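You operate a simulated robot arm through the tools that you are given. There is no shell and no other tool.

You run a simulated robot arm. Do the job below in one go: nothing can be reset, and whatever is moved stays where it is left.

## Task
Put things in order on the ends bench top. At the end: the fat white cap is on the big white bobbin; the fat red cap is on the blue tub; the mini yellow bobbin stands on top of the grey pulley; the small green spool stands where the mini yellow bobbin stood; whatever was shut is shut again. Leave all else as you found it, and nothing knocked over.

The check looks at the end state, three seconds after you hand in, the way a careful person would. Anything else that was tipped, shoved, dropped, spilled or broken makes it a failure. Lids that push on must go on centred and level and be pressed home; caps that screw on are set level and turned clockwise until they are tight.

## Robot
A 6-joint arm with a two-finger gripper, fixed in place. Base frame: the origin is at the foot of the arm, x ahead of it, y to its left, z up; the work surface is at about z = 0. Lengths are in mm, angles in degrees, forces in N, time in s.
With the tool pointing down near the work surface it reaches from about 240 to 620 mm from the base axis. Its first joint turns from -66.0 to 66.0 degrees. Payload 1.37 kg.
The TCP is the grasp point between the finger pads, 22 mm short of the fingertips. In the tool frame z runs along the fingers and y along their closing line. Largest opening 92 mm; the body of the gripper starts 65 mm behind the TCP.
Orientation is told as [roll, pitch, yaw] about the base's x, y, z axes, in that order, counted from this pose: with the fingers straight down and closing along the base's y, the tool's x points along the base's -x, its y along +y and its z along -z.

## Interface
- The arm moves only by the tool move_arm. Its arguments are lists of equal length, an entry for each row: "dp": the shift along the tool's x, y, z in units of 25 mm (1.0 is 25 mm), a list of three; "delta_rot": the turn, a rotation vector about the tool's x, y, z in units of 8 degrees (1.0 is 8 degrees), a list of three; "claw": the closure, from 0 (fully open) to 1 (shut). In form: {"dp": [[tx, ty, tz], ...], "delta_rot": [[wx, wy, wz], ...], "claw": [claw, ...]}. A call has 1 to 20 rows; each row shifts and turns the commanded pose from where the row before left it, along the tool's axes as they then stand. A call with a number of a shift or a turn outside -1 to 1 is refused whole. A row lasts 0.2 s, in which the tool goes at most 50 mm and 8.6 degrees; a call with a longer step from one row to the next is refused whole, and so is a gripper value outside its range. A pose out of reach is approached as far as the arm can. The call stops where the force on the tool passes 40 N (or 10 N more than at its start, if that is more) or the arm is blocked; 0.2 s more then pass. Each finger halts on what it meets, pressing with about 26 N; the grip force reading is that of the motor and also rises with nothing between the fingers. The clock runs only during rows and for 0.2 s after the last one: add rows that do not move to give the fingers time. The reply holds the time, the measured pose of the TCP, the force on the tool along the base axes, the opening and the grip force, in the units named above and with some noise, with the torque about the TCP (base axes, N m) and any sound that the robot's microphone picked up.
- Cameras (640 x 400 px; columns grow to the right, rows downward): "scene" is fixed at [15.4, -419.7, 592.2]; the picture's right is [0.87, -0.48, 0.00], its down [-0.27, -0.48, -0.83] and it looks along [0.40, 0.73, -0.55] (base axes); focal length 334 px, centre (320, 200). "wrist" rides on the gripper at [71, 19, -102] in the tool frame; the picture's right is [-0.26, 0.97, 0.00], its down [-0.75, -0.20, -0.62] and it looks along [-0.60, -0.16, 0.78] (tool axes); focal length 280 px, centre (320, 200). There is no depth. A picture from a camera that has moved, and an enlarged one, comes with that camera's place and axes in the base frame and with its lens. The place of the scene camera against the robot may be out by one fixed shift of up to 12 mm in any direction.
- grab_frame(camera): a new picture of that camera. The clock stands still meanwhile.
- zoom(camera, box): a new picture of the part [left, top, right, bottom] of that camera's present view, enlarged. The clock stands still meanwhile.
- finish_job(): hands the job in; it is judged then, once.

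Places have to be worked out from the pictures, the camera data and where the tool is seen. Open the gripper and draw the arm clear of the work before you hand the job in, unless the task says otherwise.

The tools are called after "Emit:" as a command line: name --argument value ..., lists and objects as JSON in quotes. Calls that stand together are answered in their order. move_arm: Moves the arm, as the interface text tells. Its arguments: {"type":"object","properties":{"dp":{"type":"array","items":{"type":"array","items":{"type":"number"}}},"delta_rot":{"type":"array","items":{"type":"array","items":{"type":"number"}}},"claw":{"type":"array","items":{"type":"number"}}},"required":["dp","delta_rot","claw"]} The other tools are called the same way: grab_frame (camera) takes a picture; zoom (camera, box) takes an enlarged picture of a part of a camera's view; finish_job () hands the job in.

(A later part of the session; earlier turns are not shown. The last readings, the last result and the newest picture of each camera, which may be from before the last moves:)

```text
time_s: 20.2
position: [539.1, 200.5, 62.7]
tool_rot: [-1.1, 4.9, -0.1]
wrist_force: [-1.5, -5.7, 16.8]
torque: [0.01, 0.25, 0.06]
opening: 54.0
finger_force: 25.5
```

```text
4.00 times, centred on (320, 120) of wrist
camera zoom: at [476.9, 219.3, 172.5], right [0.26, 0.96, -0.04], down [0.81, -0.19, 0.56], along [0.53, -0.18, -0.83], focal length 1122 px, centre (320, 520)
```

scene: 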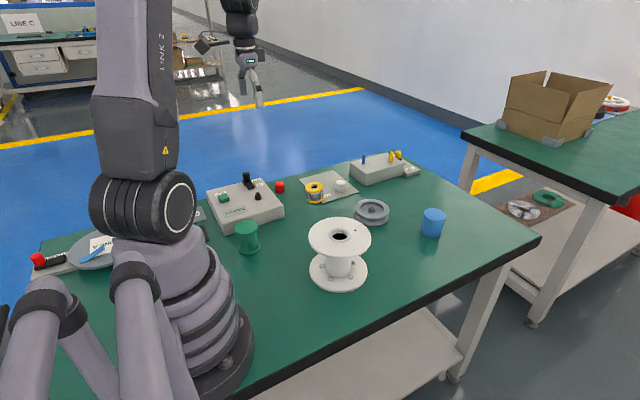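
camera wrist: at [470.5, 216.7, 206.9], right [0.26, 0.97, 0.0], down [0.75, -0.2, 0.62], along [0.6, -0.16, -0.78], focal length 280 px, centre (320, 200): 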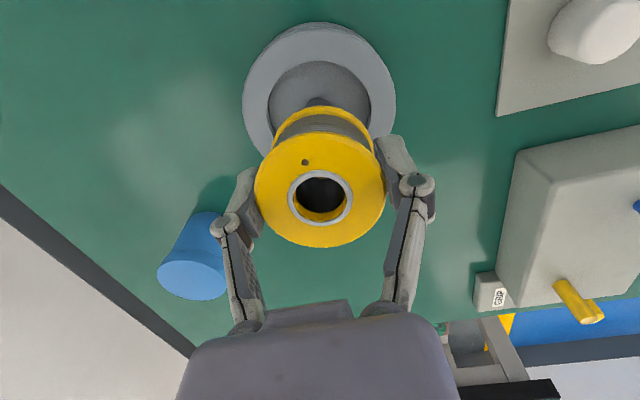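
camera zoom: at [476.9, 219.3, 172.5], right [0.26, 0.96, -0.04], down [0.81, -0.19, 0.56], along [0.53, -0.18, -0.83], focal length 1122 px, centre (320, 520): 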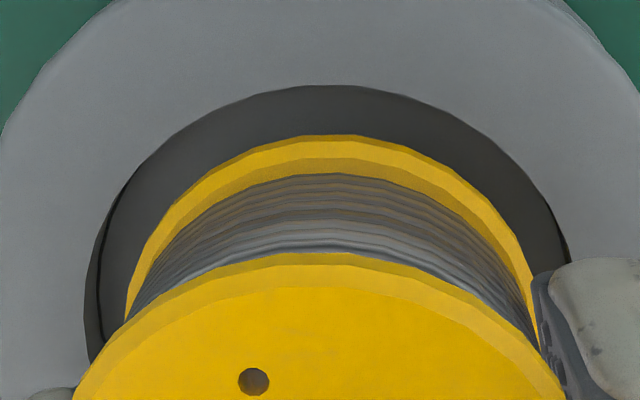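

The bobbin has dropped slightly and a side force of -5.7 N in y appears, suggesting the hub edge is beginning to enter and pushing it toward -y. I'll follow that force (-1 mm y) and press down slightly.

Emit:
move_arm --dp '[[0.008, -0.02, 0], [0, -0.02, 0.04], [0, 0, 0]]' --delta_rot '[[0, 0, 0], [0, 0, 0], [0, 0, 0]]' --claw '[0.6, 0.6, 0.6]'

Emit:
zoom --camera "wrist" --box '[240, 70, 400, 170]'

Emit:
zoom --camera "scene" --box '[350, 165, 420, 225]'

```text
time_s: 21.0
position: [539.4, 200.1, 63.1]
tool_rot: [-1.0, 4.9, 0.0]
wrist_force: [-3.0, 5.7, 19.6]
torque: [0.1, 0.06, -0.02]
opening: 54.5
finger_force: 25.9
```

```text
4.00 times, centred on (320, 120) of wrist
camera zoom: at [476.8, 218.8, 171.8], right [0.26, 0.96, -0.04], down [0.8, -0.19, 0.56], along [0.53, -0.18, -0.83], focal length 1122 px, centre (320, 520)
```

zoom: 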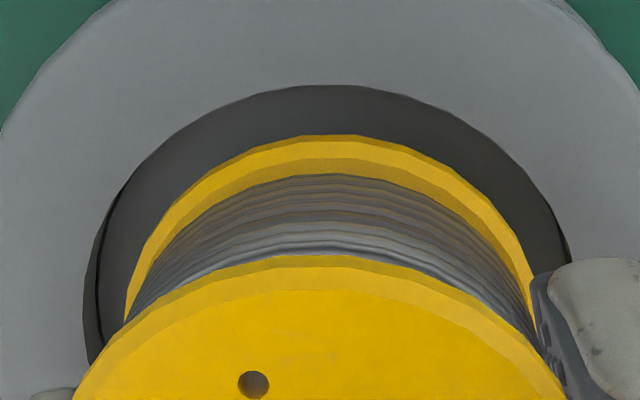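

```text
6.67 times, centred on (385, 195) of scene
camera zoom: at [15.3, -419.7, 592.2], right [0.88, -0.48, 0.0], down [-0.27, -0.48, -0.83], along [0.4, 0.73, -0.55], focal length 2229 px, centre (-113, 233)
```

zoom: 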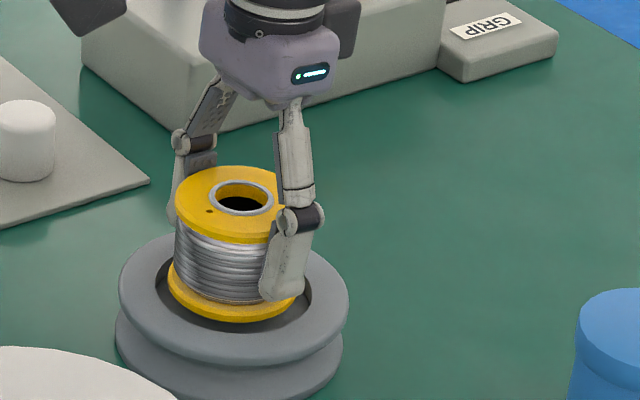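

Both cameras now put the bobbin ≈1.3 mm short in x, held by friction (~20 N pressing). I'll unload by 3 mm, shift +1.3 mm in x, and look again before pressing.

Emit:
move_arm --dp '[[0.0105, 0, -0.12], [-0.052, -0.008, -0.0045], [0, 0, 0]]' --delta_rot '[[0, 0, 0], [0, 0, 0], [0, 0, 0]]' --claw '[0.6, 0.6, 0.6]'

Emit:
zoom --camera "wrist" --box '[240, 70, 400, 170]'

Emit:
zoom --camera "scene" --box '[350, 165, 420, 225]'

```text
time_s: 21.8
position: [538.8, 198.6, 64.2]
tool_rot: [-1.1, 5.1, -0.2]
wrist_force: [-1.2, -0.5, -1.8]
torque: [-0.02, 0.01, -0.06]
opening: 53.9
finger_force: 25.9
```

```text
4.00 times, centred on (320, 120) of wrist
camera zoom: at [478.3, 217.2, 172.5], right [0.26, 0.96, -0.04], down [0.81, -0.19, 0.56], along [0.53, -0.18, -0.83], focal length 1122 px, centre (320, 520)
```

zoom: 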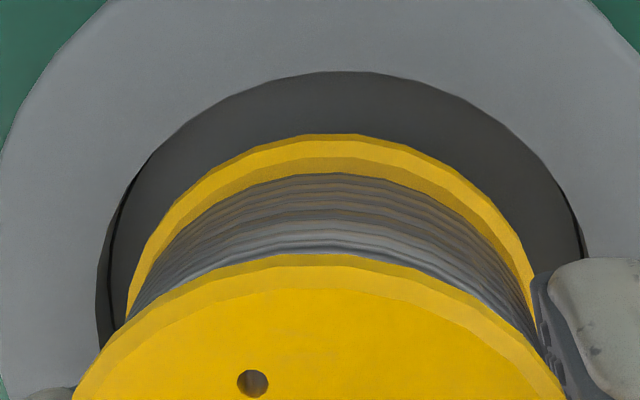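

```text
6.67 times, centred on (385, 195) of scene
camera zoom: at [15.4, -419.7, 592.2], right [0.87, -0.48, 0.0], down [-0.27, -0.48, -0.83], along [0.4, 0.73, -0.55], focal length 2229 px, centre (-113, 233)
```

zoom: 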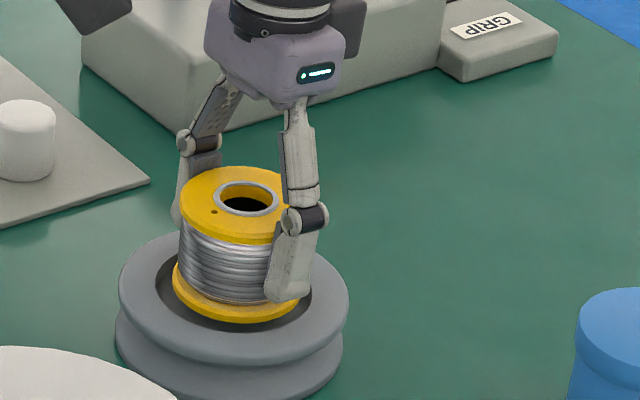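

Force is zero now; both cameras agree the bobbin is off by about (-0.3, -1.3) mm. I'll move (+0.3, +1.3) mm then press down gently 4 mm.

Emit:
move_arm --dp '[[-0.012, 0.052, 0], [0, 0, 0], [-0.007, 0.0017, 0.08], [-0.007, 0.0017, 0.08], [0, 0, 0]]' --delta_rot '[[0, 0, 0], [0, 0, 0], [0, 0, 0], [0, 0, 0], [0, 0, 0]]' --claw '[0.6, 0.6, 0.6, 0.6, 0.6]'

Emit:
zoom --camera "wrist" --box '[240, 70, 400, 170]'

Emit:
zoom --camera "scene" --box '[350, 165, 420, 225]'

```text
time_s: 23.0
position: [540.4, 201.1, 62.3]
tool_rot: [-1.1, 4.9, -0.1]
wrist_force: [-5.3, -1.8, 19.4]
torque: [0.06, 0.04, -0.07]
opening: 54.3
finger_force: 25.9
```

```text
4.00 times, centred on (320, 120) of wrist
camera zoom: at [479.5, 219.5, 171.4], right [0.26, 0.96, -0.04], down [0.8, -0.19, 0.56], along [0.53, -0.18, -0.83], focal length 1122 px, centre (320, 520)
```

zoom: 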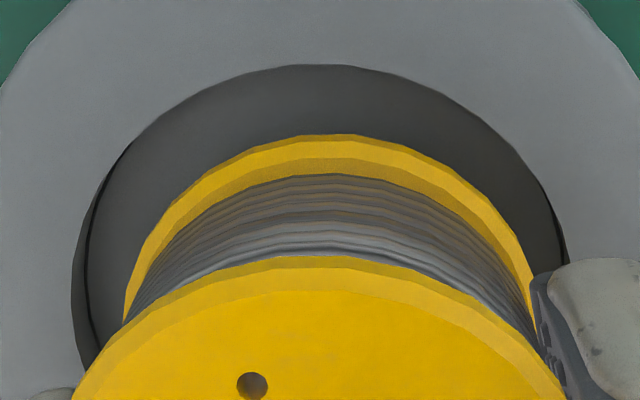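

```text
6.67 times, centred on (385, 195) of scene
camera zoom: at [15.3, -419.7, 592.2], right [0.88, -0.48, 0.0], down [-0.27, -0.48, -0.83], along [0.4, 0.73, -0.55], focal length 2229 px, centre (-113, 233)
```

zoom: 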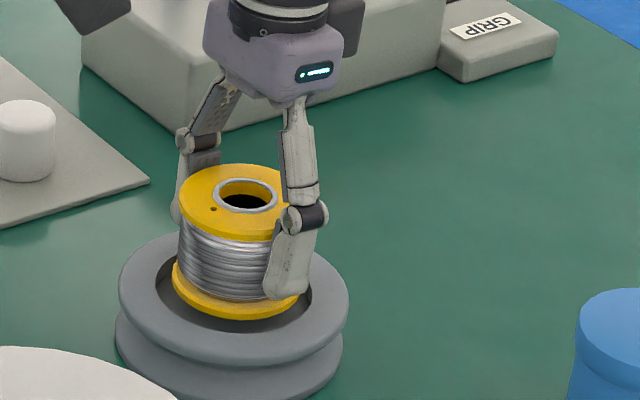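

It overshot to about (+1.6, +1.0). Since each call adds ~1 mm of random error, I'll unload, shift toward the centre and do a small ±0.8 mm search pattern with light pressure in one call so the bore can find the hub.

Emit:
move_arm --dp '[[0.0105, 0, -0.12], [0.036, -0.032, 0], [0, 0, 0], [-0.007, 0.0017, 0.08], [0, 0, 0], [-0.032, 0, 0], [0, 0.032, 0], [0.032, 0, 0], [0.032, 0, 0], [0, -0.032, 0], [0, -0.032, 0], [-0.032, 0, 0], [-0.032, 0, 0], [0, 0.032, 0], [0.032, 0, 0], [0, 0, 0]]' --delta_rot '[[0, 0, 0], [0, 0, 0], [0, 0, 0], [0, 0, 0], [0, 0, 0], [0, 0, 0], [0, 0, 0], [0, 0, 0], [0, 0, 0], [0, 0, 0], [0, 0, 0], [0, 0, 0], [0, 0, 0], [0, 0, 0], [0, 0, 0], [0, 0, 0]]' --claw '[0.6, 0.6, 0.6, 0.6, 0.6, 0.6, 0.6, 0.6, 0.6, 0.6, 0.6, 0.6, 0.6, 0.6, 0.6, 0.6]'

Emit:
zoom --camera "wrist" --box '[240, 70, 400, 170]'

Emit:
zoom --camera "scene" --box '[350, 165, 420, 225]'

```text
time_s: 26.4
position: [540.0, 199.1, 64.7]
tool_rot: [-1.2, 5.1, -0.1]
wrist_force: [0.4, -0.4, 1.5]
torque: [-0.05, -0.06, 0.04]
opening: 53.6
finger_force: 25.9
```

```text
4.00 times, centred on (320, 120) of wrist
camera zoom: at [478.9, 217.6, 171.8], right [0.26, 0.96, -0.04], down [0.81, -0.19, 0.56], along [0.53, -0.18, -0.83], focal length 1122 px, centre (320, 520)
```

zoom: 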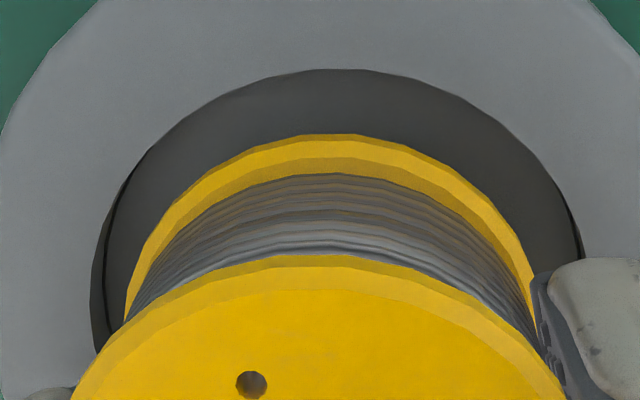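

```text
6.67 times, centred on (385, 195) of scene
camera zoom: at [15.4, -419.7, 592.2], right [0.87, -0.48, 0.0], down [-0.27, -0.48, -0.83], along [0.4, 0.73, -0.55], focal length 2229 px, centre (-113, 233)
```

zoom: 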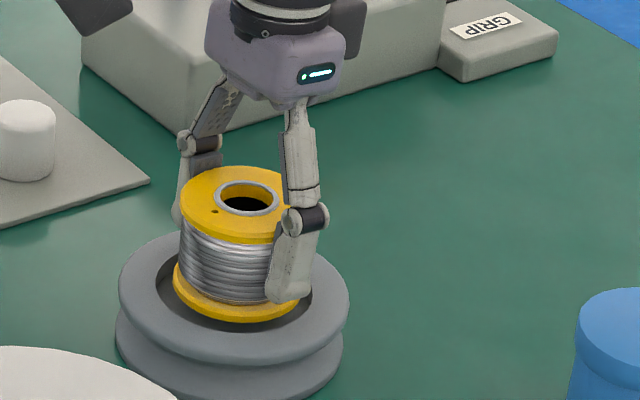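

Nearly no force; offset is now about (+0.1, -0.8) mm. I'll shift +0.8 mm in y and press down 3 mm with a small search pattern.

Emit:
move_arm --dp '[[0, 0.032, 0], [-0.0105, 0.0025, 0.12], [0, 0, 0], [-0.024, 0, 0], [0, 0.024, 0], [0.024, 0, 0], [0.024, 0, 0], [0, -0.024, 0], [0, -0.024, 0], [-0.024, 0, 0], [-0.024, 0, 0], [0, 0.024, 0], [0.024, 0, 0], [0, 0, 0]]' --delta_rot '[[0, 0, 0], [0, 0, 0], [0, 0, 0], [0, 0, 0], [0, 0, 0], [0, 0, 0], [0, 0, 0], [0, 0, 0], [0, 0, 0], [0, 0, 0], [0, 0, 0], [0, 0, 0], [0, 0, 0], [0, 0, 0]]' --claw '[0.6, 0.6, 0.6, 0.6, 0.6, 0.6, 0.6, 0.6, 0.6, 0.6, 0.6, 0.6, 0.6, 0.6]'

Emit:
zoom --camera "wrist" --box '[240, 70, 400, 170]'

Emit:
zoom --camera "scene" --box '[350, 165, 420, 225]'

```text
time_s: 29.4
position: [540.2, 200.8, 59.1]
tool_rot: [-1.2, 5.0, -0.1]
wrist_force: [3.2, -2.0, 8.5]
torque: [-0.18, 0.01, 0.06]
opening: 54.3
finger_force: 26.2
```

```text
4.00 times, centred on (320, 120) of wrist
camera zoom: at [477.9, 219.7, 168.4], right [0.26, 0.96, -0.04], down [0.8, -0.19, 0.56], along [0.53, -0.18, -0.83], focal length 1122 px, centre (320, 520)
```

zoom: 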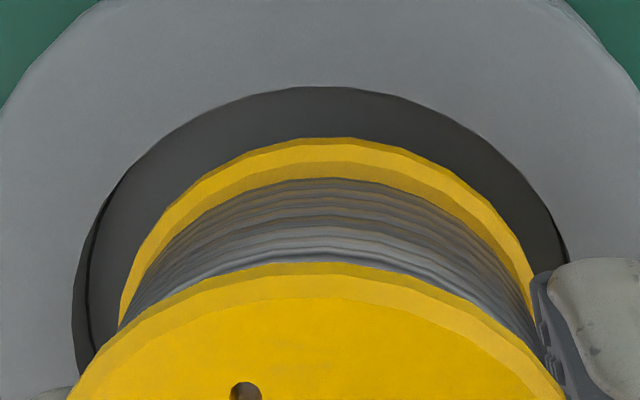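

```text
6.67 times, centred on (385, 195) of scene
camera zoom: at [15.3, -419.7, 592.2], right [0.87, -0.48, 0.0], down [-0.27, -0.48, -0.83], along [0.4, 0.73, -0.55], focal length 2229 px, centre (-113, 233)
```

zoom: 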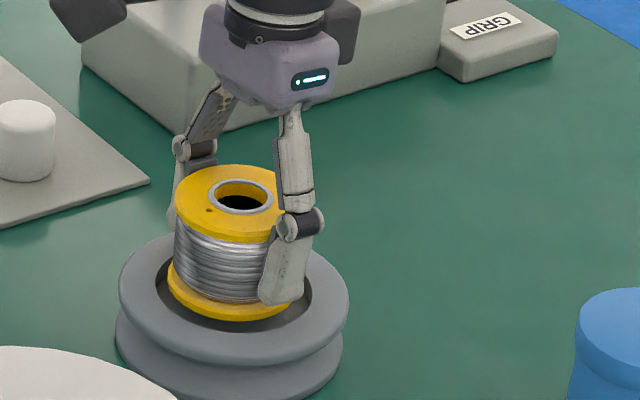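

The bobbin slid up in the grip and now stands vertical but is still off by about (-1.6, +1.1) mm. I'll lift clear 6 mm, correct, and verify alignment in free air.

Emit:
move_arm --dp '[[0.021, 0, -0.24], [-0.064, -0.044, 0], [0, 0, 0], [0, 0, 0]]' --delta_rot '[[0, 0, 0], [0, 0, 0], [0, 0, 0], [0, 0, 0]]' --claw '[0.6, 0.6, 0.6, 0.6]'

Emit:
zoom --camera "wrist" --box '[240, 70, 400, 170]'

Emit:
zoom --camera "wrist" --box '[240, 150, 400, 250]'

Emit:
zoom --camera "scene" --box '[350, 165, 420, 225]'

```text
time_s: 30.4
position: [540.9, 199.7, 65.3]
tool_rot: [-1.2, 4.9, -0.1]
wrist_force: [0.1, -0.3, -0.8]
torque: [0.03, -0.02, -0.06]
opening: 53.7
finger_force: 26.2
```

```text
4.00 times, centred on (320, 120) of wrist
camera zoom: at [478.7, 218.8, 173.9], right [0.26, 0.96, -0.04], down [0.81, -0.19, 0.56], along [0.53, -0.18, -0.83], focal length 1122 px, centre (320, 520)
```

zoom: 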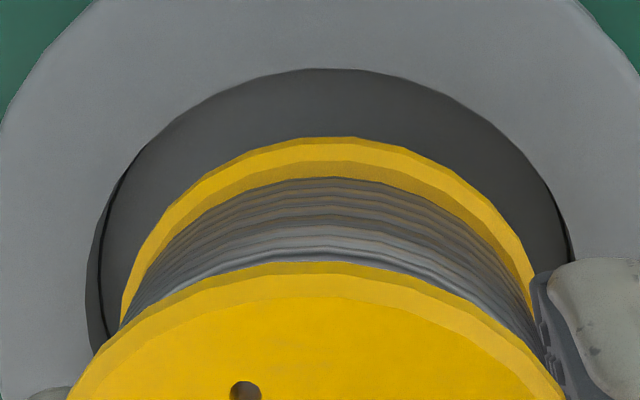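

```text
4.00 times, centred on (320, 200) of wrist
camera zoom: at [478.7, 218.8, 173.9], right [0.26, 0.96, -0.04], down [0.81, -0.19, 0.56], along [0.53, -0.18, -0.83], focal length 1122 px, centre (320, 200)
```

zoom: 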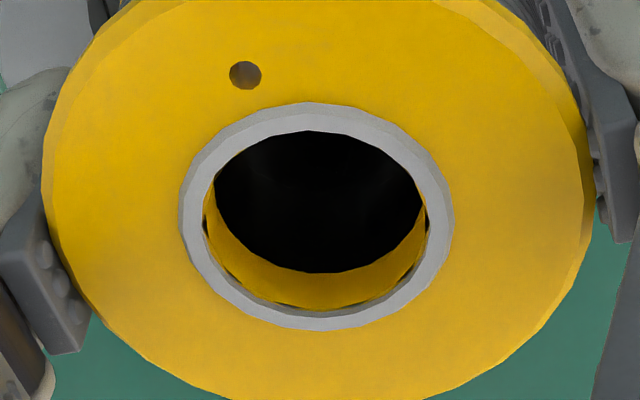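

```text
6.67 times, centred on (385, 195) of scene
camera zoom: at [15.4, -419.7, 592.2], right [0.87, -0.48, 0.0], down [-0.27, -0.48, -0.83], along [0.4, 0.73, -0.55], focal length 2229 px, centre (-113, 233)
```

zoom: 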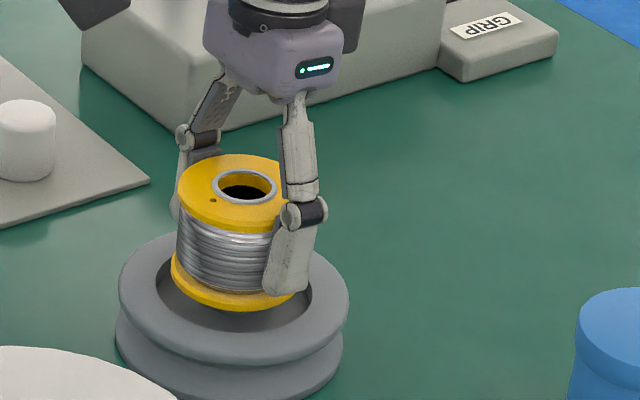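

Aligned laterally now; about -0.6 mm in x and ~5 mm above the hub. I'll shift +0.5 mm, lower 7 mm and run a slightly wider search (±0.9 mm).

Emit:
move_arm --dp '[[-0.02, 0, 0], [-0.01, 0.0025, 0.12], [-0.0145, 0.0035, 0.16], [0, 0, 0], [-0.036, 0, 0], [0, 0.036, 0], [0.036, 0, 0], [0.036, 0, 0], [0, -0.036, 0], [0, -0.036, 0], [-0.036, 0, 0], [-0.036, 0, 0], [0, 0.036, 0], [0.036, 0, 0], [0, 0, 0]]' --delta_rot '[[0, 0, 0], [0, 0, 0], [0, 0, 0], [0, 0, 0], [0, 0, 0], [0, 0, 0], [0, 0, 0], [0, 0, 0], [0, 0, 0], [0, 0, 0], [0, 0, 0], [0, 0, 0], [0, 0, 0], [0, 0, 0], [0, 0, 0]]' --claw '[0.6, 0.6, 0.6, 0.6, 0.6, 0.6, 0.6, 0.6, 0.6, 0.6, 0.6, 0.6, 0.6, 0.6, 0.6]'

Emit:
zoom --camera "wrist" --box '[240, 70, 400, 170]'

Emit:
zoom --camera "scene" --box '[350, 165, 420, 225]'

```text
time_s: 33.6
position: [540.2, 200.0, 58.5]
tool_rot: [-1.2, 5.1, -0.1]
wrist_force: [2.7, -2.0, 7.3]
torque: [-0.07, -0.12, 0.04]
opening: 53.9
finger_force: 25.9
```

```text
4.00 times, centred on (320, 120) of wrist
camera zoom: at [478.9, 217.7, 166.7], right [0.26, 0.96, -0.04], down [0.81, -0.19, 0.56], along [0.53, -0.18, -0.83], focal length 1122 px, centre (320, 520)
```

zoom: 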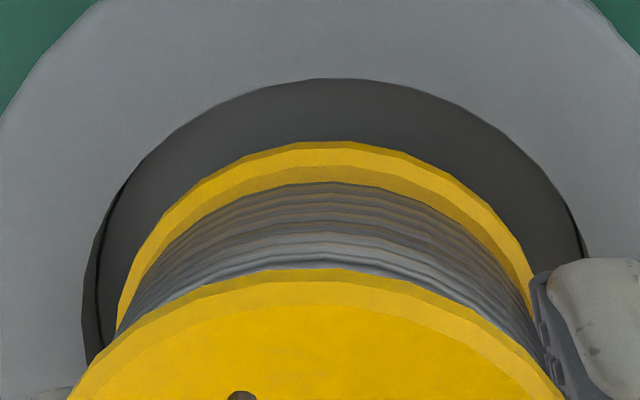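

```text
6.67 times, centred on (385, 195) of scene
camera zoom: at [15.3, -419.7, 592.2], right [0.87, -0.48, 0.0], down [-0.27, -0.48, -0.83], along [0.4, 0.73, -0.55], focal length 2229 px, centre (-113, 233)
```

zoom: 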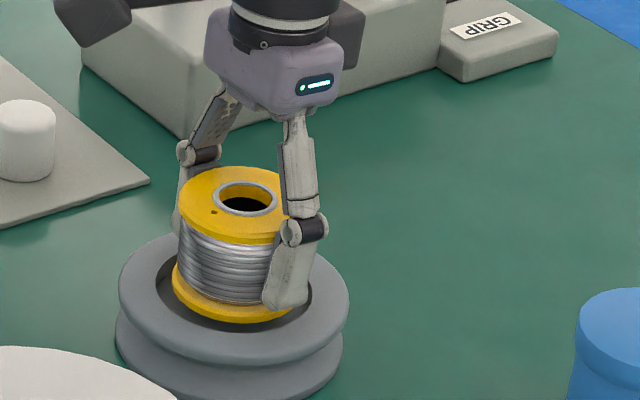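

The measured offset is now only about (-0.3, -0.6) mm, within the bore clearance, but friction in the grip keeps it from dropping. I'll open the fingers slightly so gravity can seat it, with the pads still close by as guides.

Emit:
move_arm --dp '[[0, 0, 0], [0, 0, 0], [0, 0, 0], [0, 0, 0]]' --delta_rot '[[0, 0, 0], [0, 0, 0], [0, 0, 0], [0, 0, 0]]' --claw '[0.4, 0.36, 0.34, 0.34]'

Emit:
grab_frame --camera "wrist"

Emit:
zoom --camera "scene" --box '[350, 165, 420, 225]'

```text
time_s: 34.6
position: [541.1, 199.2, 59.1]
tool_rot: [-1.2, 5.1, -0.2]
wrist_force: [1.0, 0.3, 0.4]
torque: [0.03, 0.01, 0.0]
opening: 60.9
finger_force: 0.1
```

```text
taken
camera wrist: at [478.9, 218.3, 167.2], right [0.26, 0.96, -0.04], down [0.81, -0.19, 0.56], along [0.53, -0.18, -0.83], focal length 280 px, centre (320, 200)
```

wrist: 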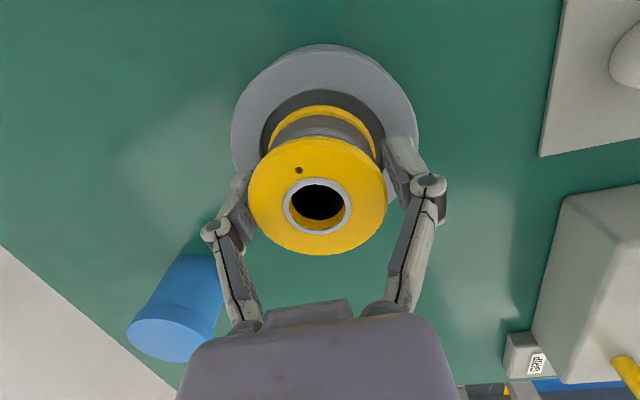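

```text
6.67 times, centred on (385, 195) of scene
camera zoom: at [15.4, -419.7, 592.2], right [0.87, -0.48, 0.0], down [-0.27, -0.48, -0.83], along [0.4, 0.73, -0.55], focal length 2229 px, centre (-113, 233)
```

zoom: 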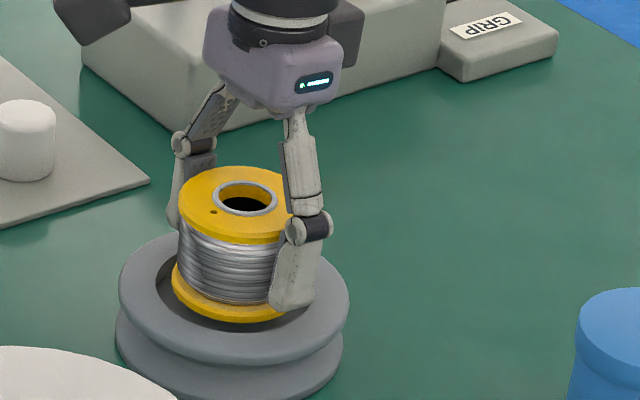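

The bobbin is released (grip force 0.1) and still stands at the same height, apparently level on the hub. I'll zoom in to verify before retreating.

Emit:
zoom --camera "wrist" --box '[220, 70, 420, 195]'

Emit:
zoom --camera "wrist" --box '[220, 150, 420, 275]'

```text
3.20 times, centred on (320, 132) of wrist
camera zoom: at [478.9, 218.3, 167.2], right [0.26, 0.96, -0.04], down [0.81, -0.19, 0.56], along [0.53, -0.18, -0.83], focal length 897 px, centre (320, 416)
```

zoom: 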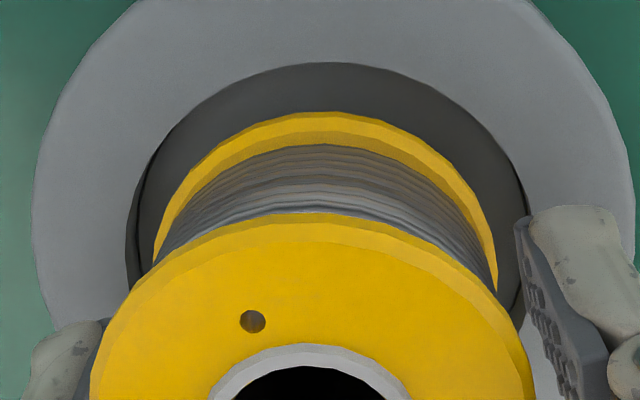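

```text
3.20 times, centred on (320, 212) of wrist
camera zoom: at [478.9, 218.3, 167.2], right [0.26, 0.96, -0.04], down [0.81, -0.19, 0.56], along [0.53, -0.18, -0.83], focal length 897 px, centre (320, 160)
```

zoom: 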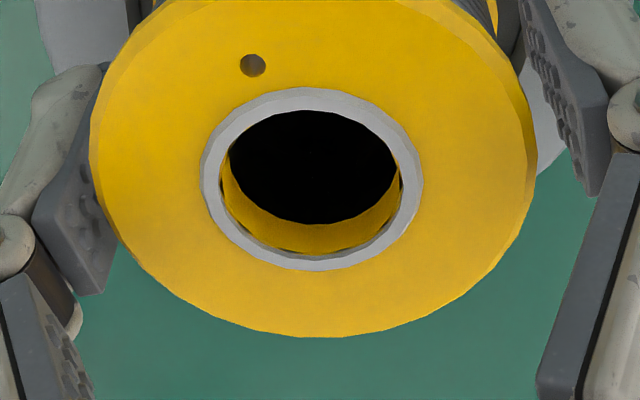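

There is a gap to both pads and the bobbin stands by itself. I'll open fully, rise straight up, and restore the tool's orientation.

Emit:
move_arm --dp '[[0, 0, 0], [0, 0, 0], [0, 0, -0.4], [0.035, 0, -0.7], [0.06, 0, -0.8], [0.06, 0, -0.8], [0, 0, 0], [0, 0, 0], [0, 0, 0]]' --delta_rot '[[0, 0, 0], [0, 0, 0], [0, 0, 0], [0, 0, 0], [0, 0, 0], [0, 0, 0], [-0.075, -0.3125, 0], [-0.075, -0.3125, 0], [0, 0, 0]]' --claw '[0.2, 0, 0, 0, 0, 0, 0, 0, 0]'

Emit:
grab_frame --camera "wrist"

Emit:
zoom --camera "scene" --box '[350, 165, 420, 225]'

```text
time_s: 36.6
position: [542.6, 201.8, 125.4]
tool_rot: [0.0, 0.0, 0.0]
wrist_force: [-0.4, 0.1, 0.1]
torque: [-0.01, 0.0, 0.0]
opening: 91.8
finger_force: 0.1
```

```text
taken
camera wrist: at [472.5, 218.2, 228.8], right [0.26, 0.96, 0.0], down [0.75, -0.21, 0.62], along [0.6, -0.16, -0.78], focal length 280 px, centre (320, 200)
```

wrist: 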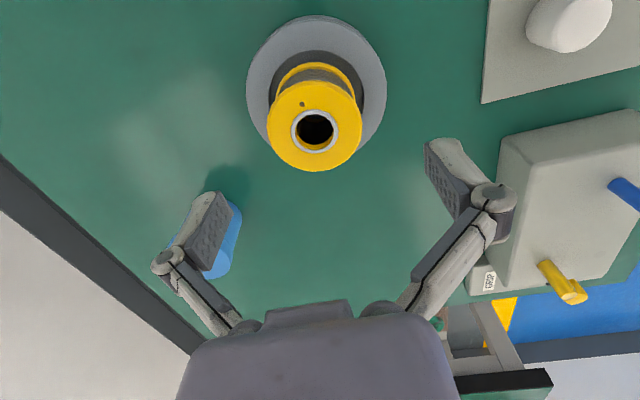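

```text
6.67 times, centred on (385, 195) of scene
camera zoom: at [15.4, -419.7, 592.2], right [0.87, -0.48, 0.0], down [-0.27, -0.48, -0.83], along [0.4, 0.73, -0.55], focal length 2229 px, centre (-113, 233)
```

zoom: 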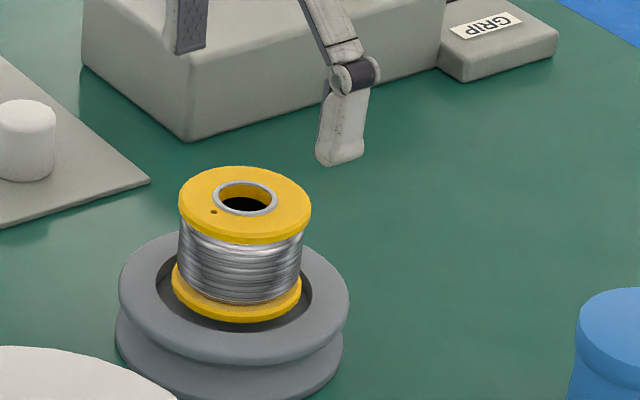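

The bobbin stands by itself on the pulley. I'll zoom to check level and height.

Emit:
zoom --camera "wrist" --box '[240, 70, 400, 170]'

Emit:
zoom --camera "wrist" --box '[240, 10, 400, 110]'

```text
4.00 times, centred on (320, 120) of wrist
camera zoom: at [472.5, 218.2, 228.8], right [0.26, 0.96, 0.0], down [0.75, -0.21, 0.62], along [0.6, -0.16, -0.78], focal length 1122 px, centre (320, 520)
```

zoom: 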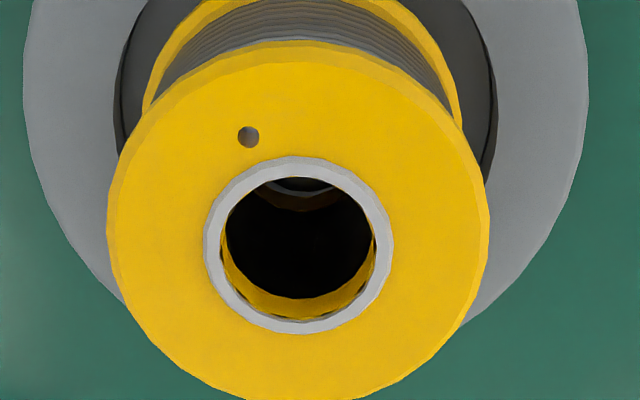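

```text
4.00 times, centred on (320, 60) of wrist
camera zoom: at [472.5, 218.2, 228.8], right [0.26, 0.96, 0.0], down [0.75, -0.21, 0.62], along [0.6, -0.16, -0.78], focal length 1122 px, centre (320, 760)
```

zoom: 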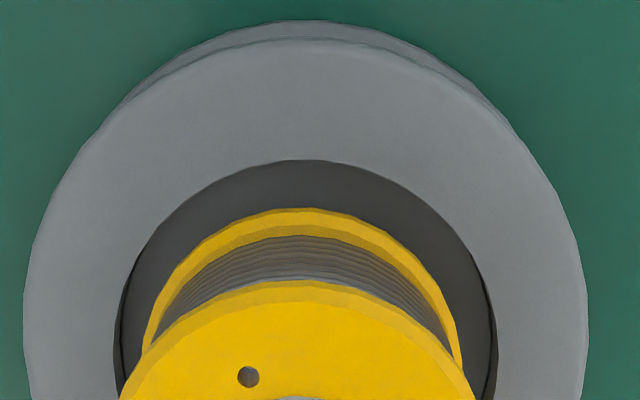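

The yellow bobbin stands level, centred on the pulley hub (top z ≈ 79). Next I'll rise and move over to the green spool, estimated near (180, 257).

Emit:
move_arm --dp '[[0, 0, -1], [0, 0, -1], [0, 0, -1], [0.907, 0.1385, 0], [0.907, 0.1385, 0], [0.907, 0.1385, 0], [0.907, 0.1385, 0], [0.907, 0.1385, 0], [0.907, 0.1385, 0], [0.907, 0.1385, 0], [0.907, 0.1385, 0], [0.907, 0.1385, 0], [0.907, 0.1385, 0], [0.907, 0.1385, 0], [0.907, 0.1385, 0], [0.907, 0.1385, 0], [0.907, 0.1385, 0], [0.907, 0.1385, 0], [0.907, 0.1385, 0], [0, 0, 0]]' --delta_rot '[[0, 0, 0], [0, 0, 0], [0, 0, 0], [0, 0, 0], [0, 0, 0], [0, 0, 0], [0, 0, 0], [0, 0, 0], [0, 0, 0], [0, 0, 0], [0, 0, 0], [0, 0, 0], [0, 0, 0], [0, 0, 0], [0, 0, 0], [0, 0, 0], [0, 0, 0], [0, 0, 0], [0, 0, 0], [0, 0, 0]]' --claw '[0, 0, 0, 0, 0, 0, 0, 0, 0, 0, 0, 0, 0, 0, 0, 0, 0, 0, 0, 0]'

Emit:
grab_frame --camera "wrist"

Emit:
grab_frame --camera "scene"

```text
time_s: 40.8
position: [181.3, 258.0, 201.3]
tool_rot: [0.2, 0.0, 0.0]
wrist_force: [0.0, -0.5, 0.8]
torque: [0.02, 0.01, -0.01]
opening: 92.3
finger_force: 0.0
```

```text
taken
camera wrist: at [110.2, 274.4, 304.7], right [0.26, 0.96, 0.0], down [0.75, -0.21, 0.62], along [0.6, -0.16, -0.78], focal length 280 px, centre (320, 200)
```

wrist: 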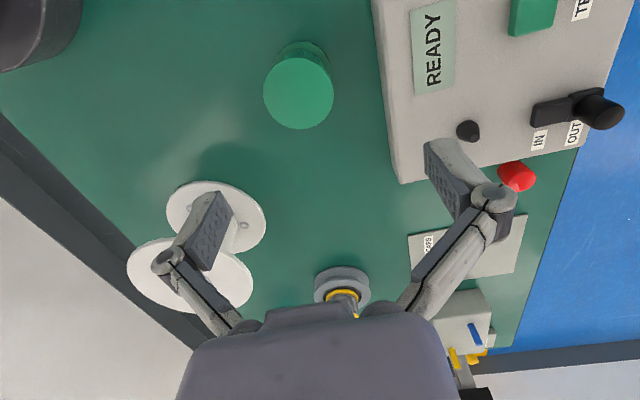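

```text
taken
```

scene: 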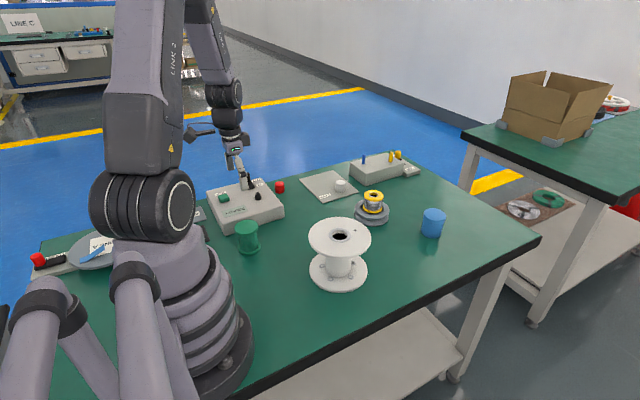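

The green spool is right below. I'll zoom on it to measure position and size, and the box edge clearance.

Emit:
zoom --camera "wrist" --box '[240, 30, 400, 130]'

Emit:
zoom --camera "wrist" --box '[360, 0, 640, 200]'

Emit:
zoom --camera "scene" --box '[190, 160, 310, 270]'

```text
4.00 times, centred on (320, 80) of wrist
camera zoom: at [110.2, 274.4, 304.7], right [0.26, 0.96, 0.0], down [0.75, -0.21, 0.62], along [0.6, -0.16, -0.78], focal length 1122 px, centre (320, 680)
```

zoom: 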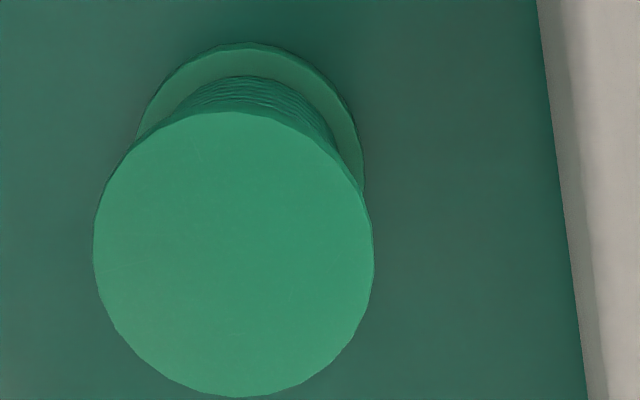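

```text
2.00 times, centred on (500, 100) of wrist
camera zoom: at [110.2, 274.4, 304.7], right [0.26, 0.96, 0.0], down [0.75, -0.21, 0.62], along [0.6, -0.16, -0.78], focal length 561 px, centre (-40, 400)
```

zoom: 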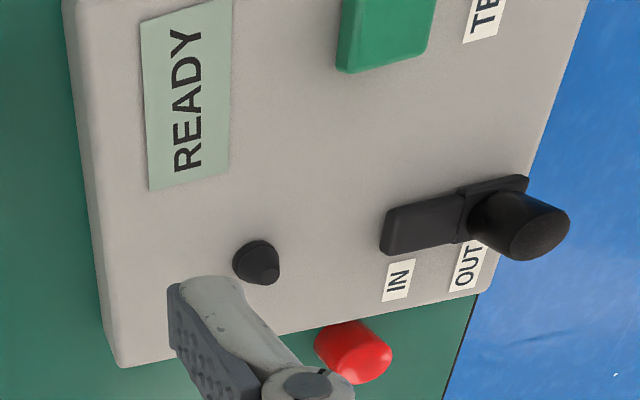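

```text
3.64 times, centred on (250, 215) of scene
camera zoom: at [15.4, -419.7, 592.2], right [0.88, -0.48, 0.0], down [-0.27, -0.48, -0.83], along [0.4, 0.73, -0.55], focal length 1216 px, centre (574, 146)
```

zoom: 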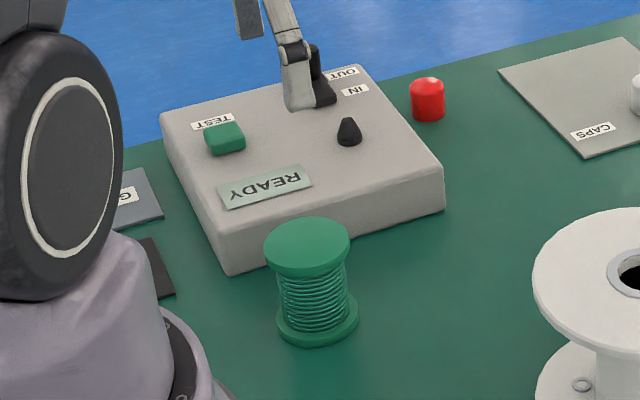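

The green spool: top Ø ≈ 60 mm at z ≈ 59, centred near (183, 236); the box wall is at y ≈ 313, leaving room. I'll move over it and descend to z ≈ 90 for a check.

Emit:
move_arm --dp '[[-0.068, -0.82, 0], [0, 0, 0.743], [0, 0, 0.743], [0, 0, 0.743], [0, 0, 0.743], [0, 0, 0.743], [0, 0, 0.743], [0, 0, 0]]' --delta_rot '[[0, 0, 0], [0, 0, 0], [0, 0, 0], [0, 0, 0], [0, 0, 0], [0, 0, 0], [0, 0, 0], [0, 0, 0]]' --claw '[0.05, 0.1, 0.1, 0.1, 0.1, 0.1, 0.1, 0.1]'

Emit:
grab_frame --camera "wrist"

Emit:
zoom --camera "scene" --box '[190, 160, 310, 270]'

```text
time_s: 42.6
position: [181.3, 236.8, 88.3]
tool_rot: [0.1, 0.0, -0.1]
wrist_force: [0.3, -0.8, 0.0]
torque: [-0.04, -0.01, -0.03]
opening: 82.7
finger_force: 0.1
```

```text
taken
camera wrist: at [111.3, 254.1, 191.8], right [0.26, 0.96, 0.0], down [0.75, -0.21, 0.62], along [0.6, -0.16, -0.78], focal length 280 px, centre (320, 200)
```

wrist: 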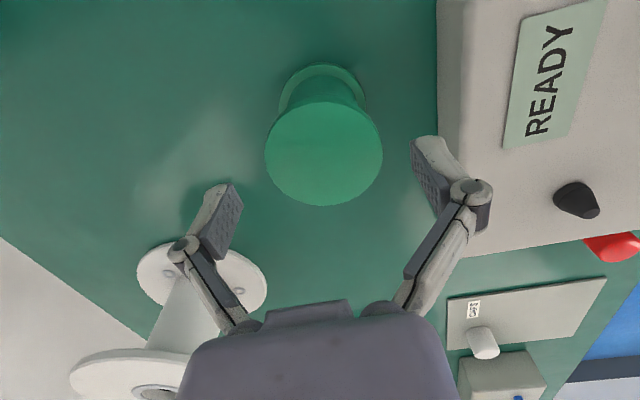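

```text
3.64 times, centred on (250, 215) of scene
camera zoom: at [15.4, -419.7, 592.2], right [0.87, -0.48, 0.0], down [-0.27, -0.48, -0.83], along [0.4, 0.73, -0.55], focal length 1216 px, centre (574, 146)
```

zoom: 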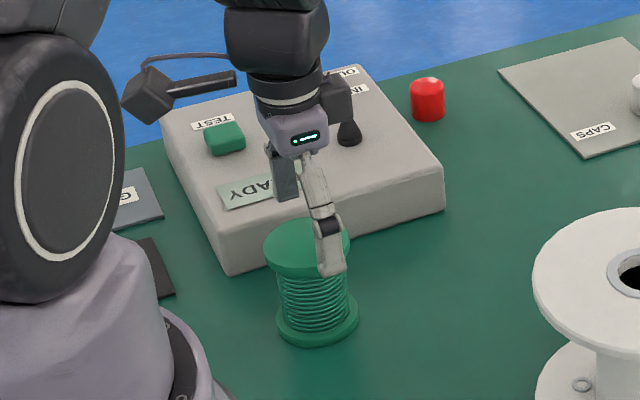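

The spool is centred within 2 mm (shift +1.5 x, +2 y) and its top is around z ≈ 63. I'll descend to TCP z ≈ 49 and close on the top flange.

Emit:
move_arm --dp '[[-0.06, 0.08, 0], [0, 0, 0.5], [0, 0, 0.5], [0, 0, 0.55], [0, 0, 0], [0, 0, 0], [0, 0, 0], [0, 0, 0], [0, 0, 0], [0, 0, 0]]' --delta_rot '[[0, 0, 0], [0, 0, 0], [0, 0, 0], [0, 0, 0], [0, 0, 0], [0, 0, 0], [0, 0, 0], [0, 0, 0], [0, 0, 0], [0, 0, 0]]' --claw '[0.1, 0.1, 0.1, 0.1, 0.1, 0.25, 0.4, 0.5, 0.6, 0.6]'

Emit:
grab_frame --camera "wrist"

Emit:
zoom --camera "scene" --box '[190, 160, 310, 270]'

```text
time_s: 44.8
position: [183.4, 239.2, 50.7]
tool_rot: [0.0, 0.0, 0.0]
wrist_force: [-0.5, 0.7, 0.4]
torque: [0.0, -0.03, 0.02]
opening: 57.4
finger_force: 26.2
```

```text
taken
camera wrist: at [112.9, 255.1, 153.7], right [0.26, 0.96, 0.0], down [0.75, -0.21, 0.62], along [0.6, -0.16, -0.78], focal length 280 px, centre (320, 200)
```

wrist: 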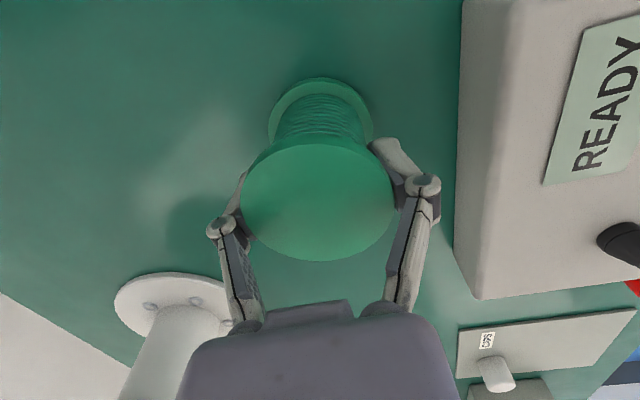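

```text
3.64 times, centred on (250, 215) of scene
camera zoom: at [15.4, -419.7, 592.2], right [0.87, -0.48, 0.0], down [-0.27, -0.48, -0.83], along [0.4, 0.73, -0.55], focal length 1216 px, centre (574, 146)
```

zoom: 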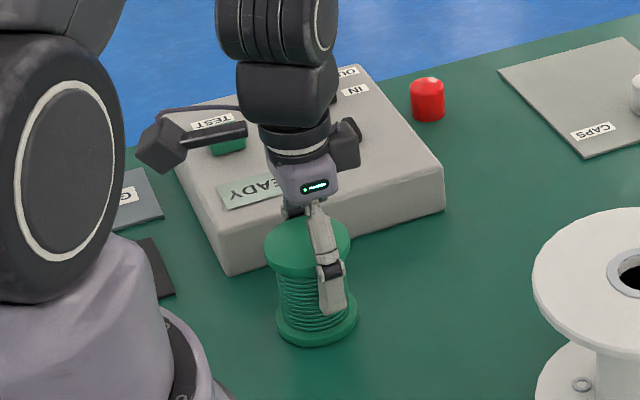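

The grip shows Ø 57.4 and the top is actually at z ≈ 72, so the flange sits at the upper end of the pads, and the spool is ~4 mm behind the TCP. I'll reopen, shift -4 mm in x, raise 11 mm and re-grip.

Emit:
move_arm --dp '[[0, 0, 0], [0, 0, 0], [0.16, 0, -0.44], [0, 0, 0], [0, 0, 0], [0, 0, 0], [0, 0, 0], [0, 0, 0]]' --delta_rot '[[0, 0, 0], [0, 0, 0], [0, 0, 0], [0, 0, 0], [0, 0, 0], [0, 0, 0], [0, 0, 0], [0, 0, 0]]' --claw '[0.3, 0.2, 0.2, 0.2, 0.35, 0.5, 0.6, 0.6]'

Emit:
grab_frame --camera "wrist"

```text
time_s: 46.6
position: [180.1, 239.5, 62.9]
tool_rot: [0.1, 0.1, 0.0]
wrist_force: [-0.7, 3.9, 13.5]
torque: [-0.13, 0.03, 0.06]
opening: 56.0
finger_force: 26.1
```

```text
taken
camera wrist: at [109.0, 255.9, 164.8], right [0.26, 0.96, 0.0], down [0.75, -0.21, 0.62], along [0.6, -0.16, -0.78], focal length 280 px, centre (320, 200)
```

wrist: 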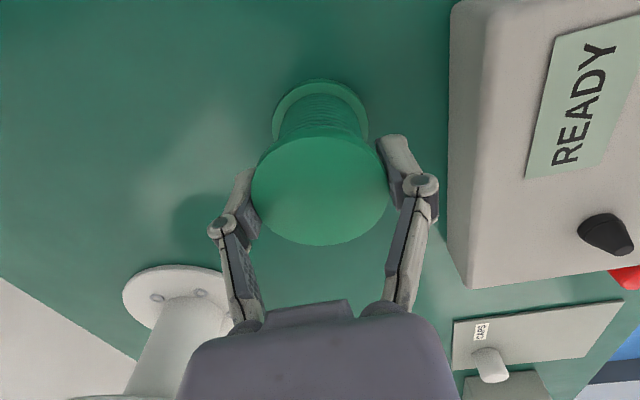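

Good grip now (spool centred within ~1.5 mm). I'll lift it 120 mm, carry it to above the yellow bobbin's old spot (≈ TCP 435.5, 359), staying well above the control box.

Emit:
move_arm --dp '[[0, 0, -0.4], [0, 0, -0.8], [0, 0, -0.9], [0, 0, -0.9], [0, 0, -0.9], [0, 0, -0.9], [-0.8515, 0.398, 0], [-0.8515, 0.398, 0], [-0.8515, 0.398, 0], [-0.8515, 0.398, 0], [-0.8515, 0.398, 0], [-0.8515, 0.398, 0], [-0.8515, 0.398, 0], [-0.8515, 0.398, 0], [-0.8515, 0.398, 0], [-0.8515, 0.398, 0], [-0.8515, 0.398, 0], [-0.8515, 0.398, 0], [0, 0, 0]]' --delta_rot '[[0, 0, 0], [0, 0, 0], [0, 0, 0], [0, 0, 0], [0, 0, 0], [0, 0, 0], [0, 0, 0], [0, 0, 0], [0, 0, 0], [0, 0, 0], [0, 0, 0], [0, 0, 0], [0, 0, 0], [0, 0, 0], [0, 0, 0], [0, 0, 0], [0, 0, 0], [0, 0, 0], [0, 0, 0]]' --claw '[0.6, 0.6, 0.6, 0.6, 0.6, 0.6, 0.6, 0.6, 0.6, 0.6, 0.6, 0.6, 0.6, 0.6, 0.6, 0.6, 0.6, 0.6, 0.6]'

Emit:
grab_frame --camera "wrist"

Emit:
grab_frame --camera "scene"

```text
time_s: 50.6
position: [434.1, 358.9, 182.7]
tool_rot: [-0.1, 0.0, -0.1]
wrist_force: [1.5, 0.3, -0.6]
torque: [0.01, 0.02, 0.0]
opening: 56.0
finger_force: 26.3
```

```text
taken
camera wrist: at [364.3, 374.8, 285.7], right [0.26, 0.96, 0.0], down [0.75, -0.21, 0.62], along [0.6, -0.16, -0.78], focal length 280 px, centre (320, 200)
```

wrist: 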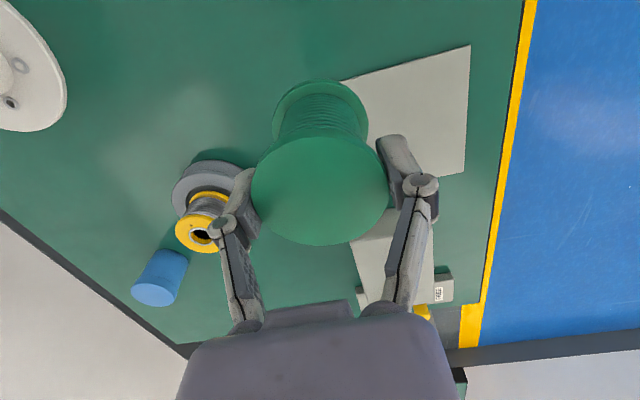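

```text
taken
```

scene: 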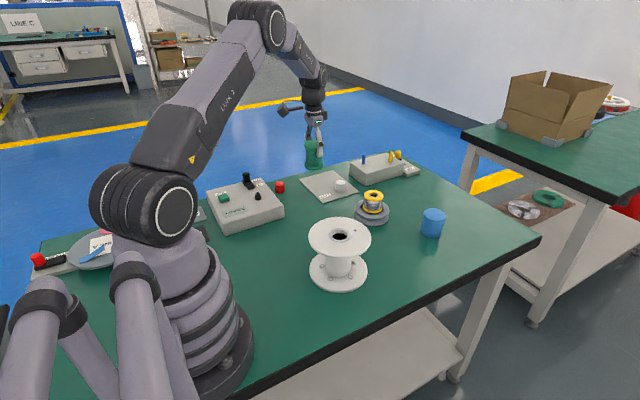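

Position is good (≈434.7, 358.5). I'll descend with a small +0.8/+0.5 mm correction to about 7 mm above the plate.

Emit:
move_arm --dp '[[-0.032, 0.02, 0.8], [0, 0, 0.8], [0, 0, 0.8], [0, 0, 0.8], [0, 0, 0.8], [0, 0, 0.4], [0, 0, 0]]' --delta_rot '[[0, 0, 0], [0, 0, 0], [0, 0, 0], [0, 0, 0], [0, 0, 0], [0, 0, 0], [0, 0, 0]]' --claw '[0.6, 0.6, 0.6, 0.6, 0.6, 0.6, 0.6]'

Emit:
grab_frame --camera "wrist"

Emit:
zoom --camera "scene" --box '[270, 140, 370, 220]'

```text
time_s: 52.2
position: [436.0, 359.3, 72.3]
tool_rot: [0.1, 0.0, -0.1]
wrist_force: [-0.6, 0.0, -0.8]
torque: [0.02, 0.0, 0.0]
opening: 56.0
finger_force: 26.4
```

```text
taken
camera wrist: at [365.6, 375.8, 175.6], right [0.26, 0.96, 0.0], down [0.75, -0.21, 0.62], along [0.6, -0.16, -0.78], focal length 280 px, centre (320, 200)
```

wrist: 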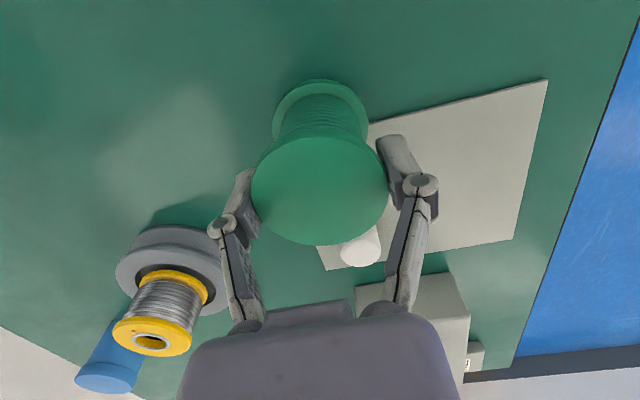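

```text
5.00 times, centred on (320, 180) of scene
camera zoom: at [15.4, -419.7, 592.2], right [0.87, -0.48, 0.0], down [-0.27, -0.48, -0.83], along [0.4, 0.73, -0.55], focal length 1672 px, centre (320, 300)
```

zoom: 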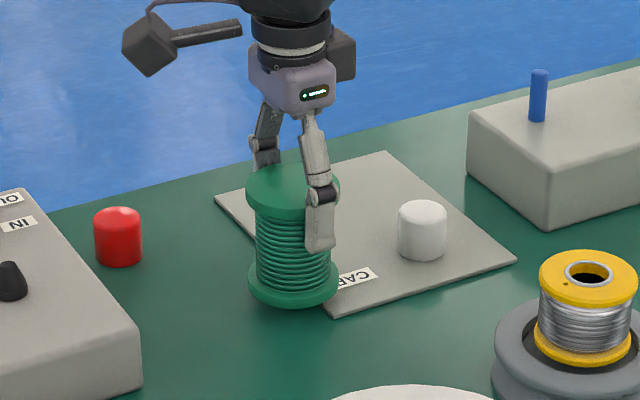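

The spool hovers right over the old spot. Lowering in 2 mm steps until contact.

Emit:
move_arm --dp '[[0, 0, 0.08], [0, 0, 0.08], [0, 0, 0.08], [0, 0, 0.06], [0, 0, 0]]' --delta_rot '[[0, 0, 0], [0, 0, 0], [0, 0, 0], [0, 0, 0], [0, 0, 0]]' --claw '[0.6, 0.6, 0.6, 0.6, 0.6]'

Emit:
zoom --camera "scene" --box '[270, 140, 370, 220]'

```text
time_s: 53.4
position: [436.5, 360.4, 67.0]
tool_rot: [0.0, -0.1, 0.0]
wrist_force: [-0.4, -1.7, 7.8]
torque: [-0.38, -0.09, -0.04]
opening: 56.2
finger_force: 25.5
```

```text
5.00 times, centred on (320, 180) of scene
camera zoom: at [15.4, -419.7, 592.2], right [0.87, -0.48, 0.0], down [-0.27, -0.48, -0.83], along [0.4, 0.73, -0.55], focal length 1672 px, centre (320, 300)
```

zoom: 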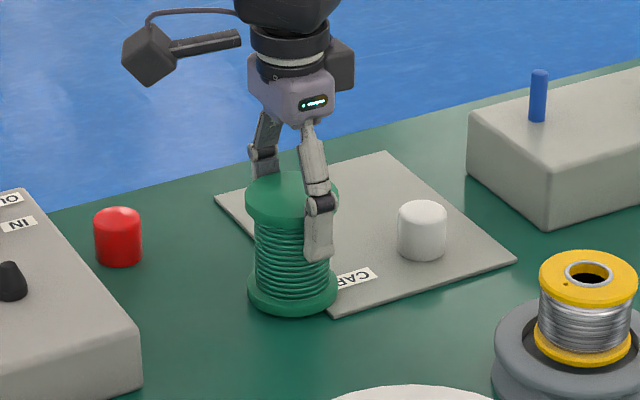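

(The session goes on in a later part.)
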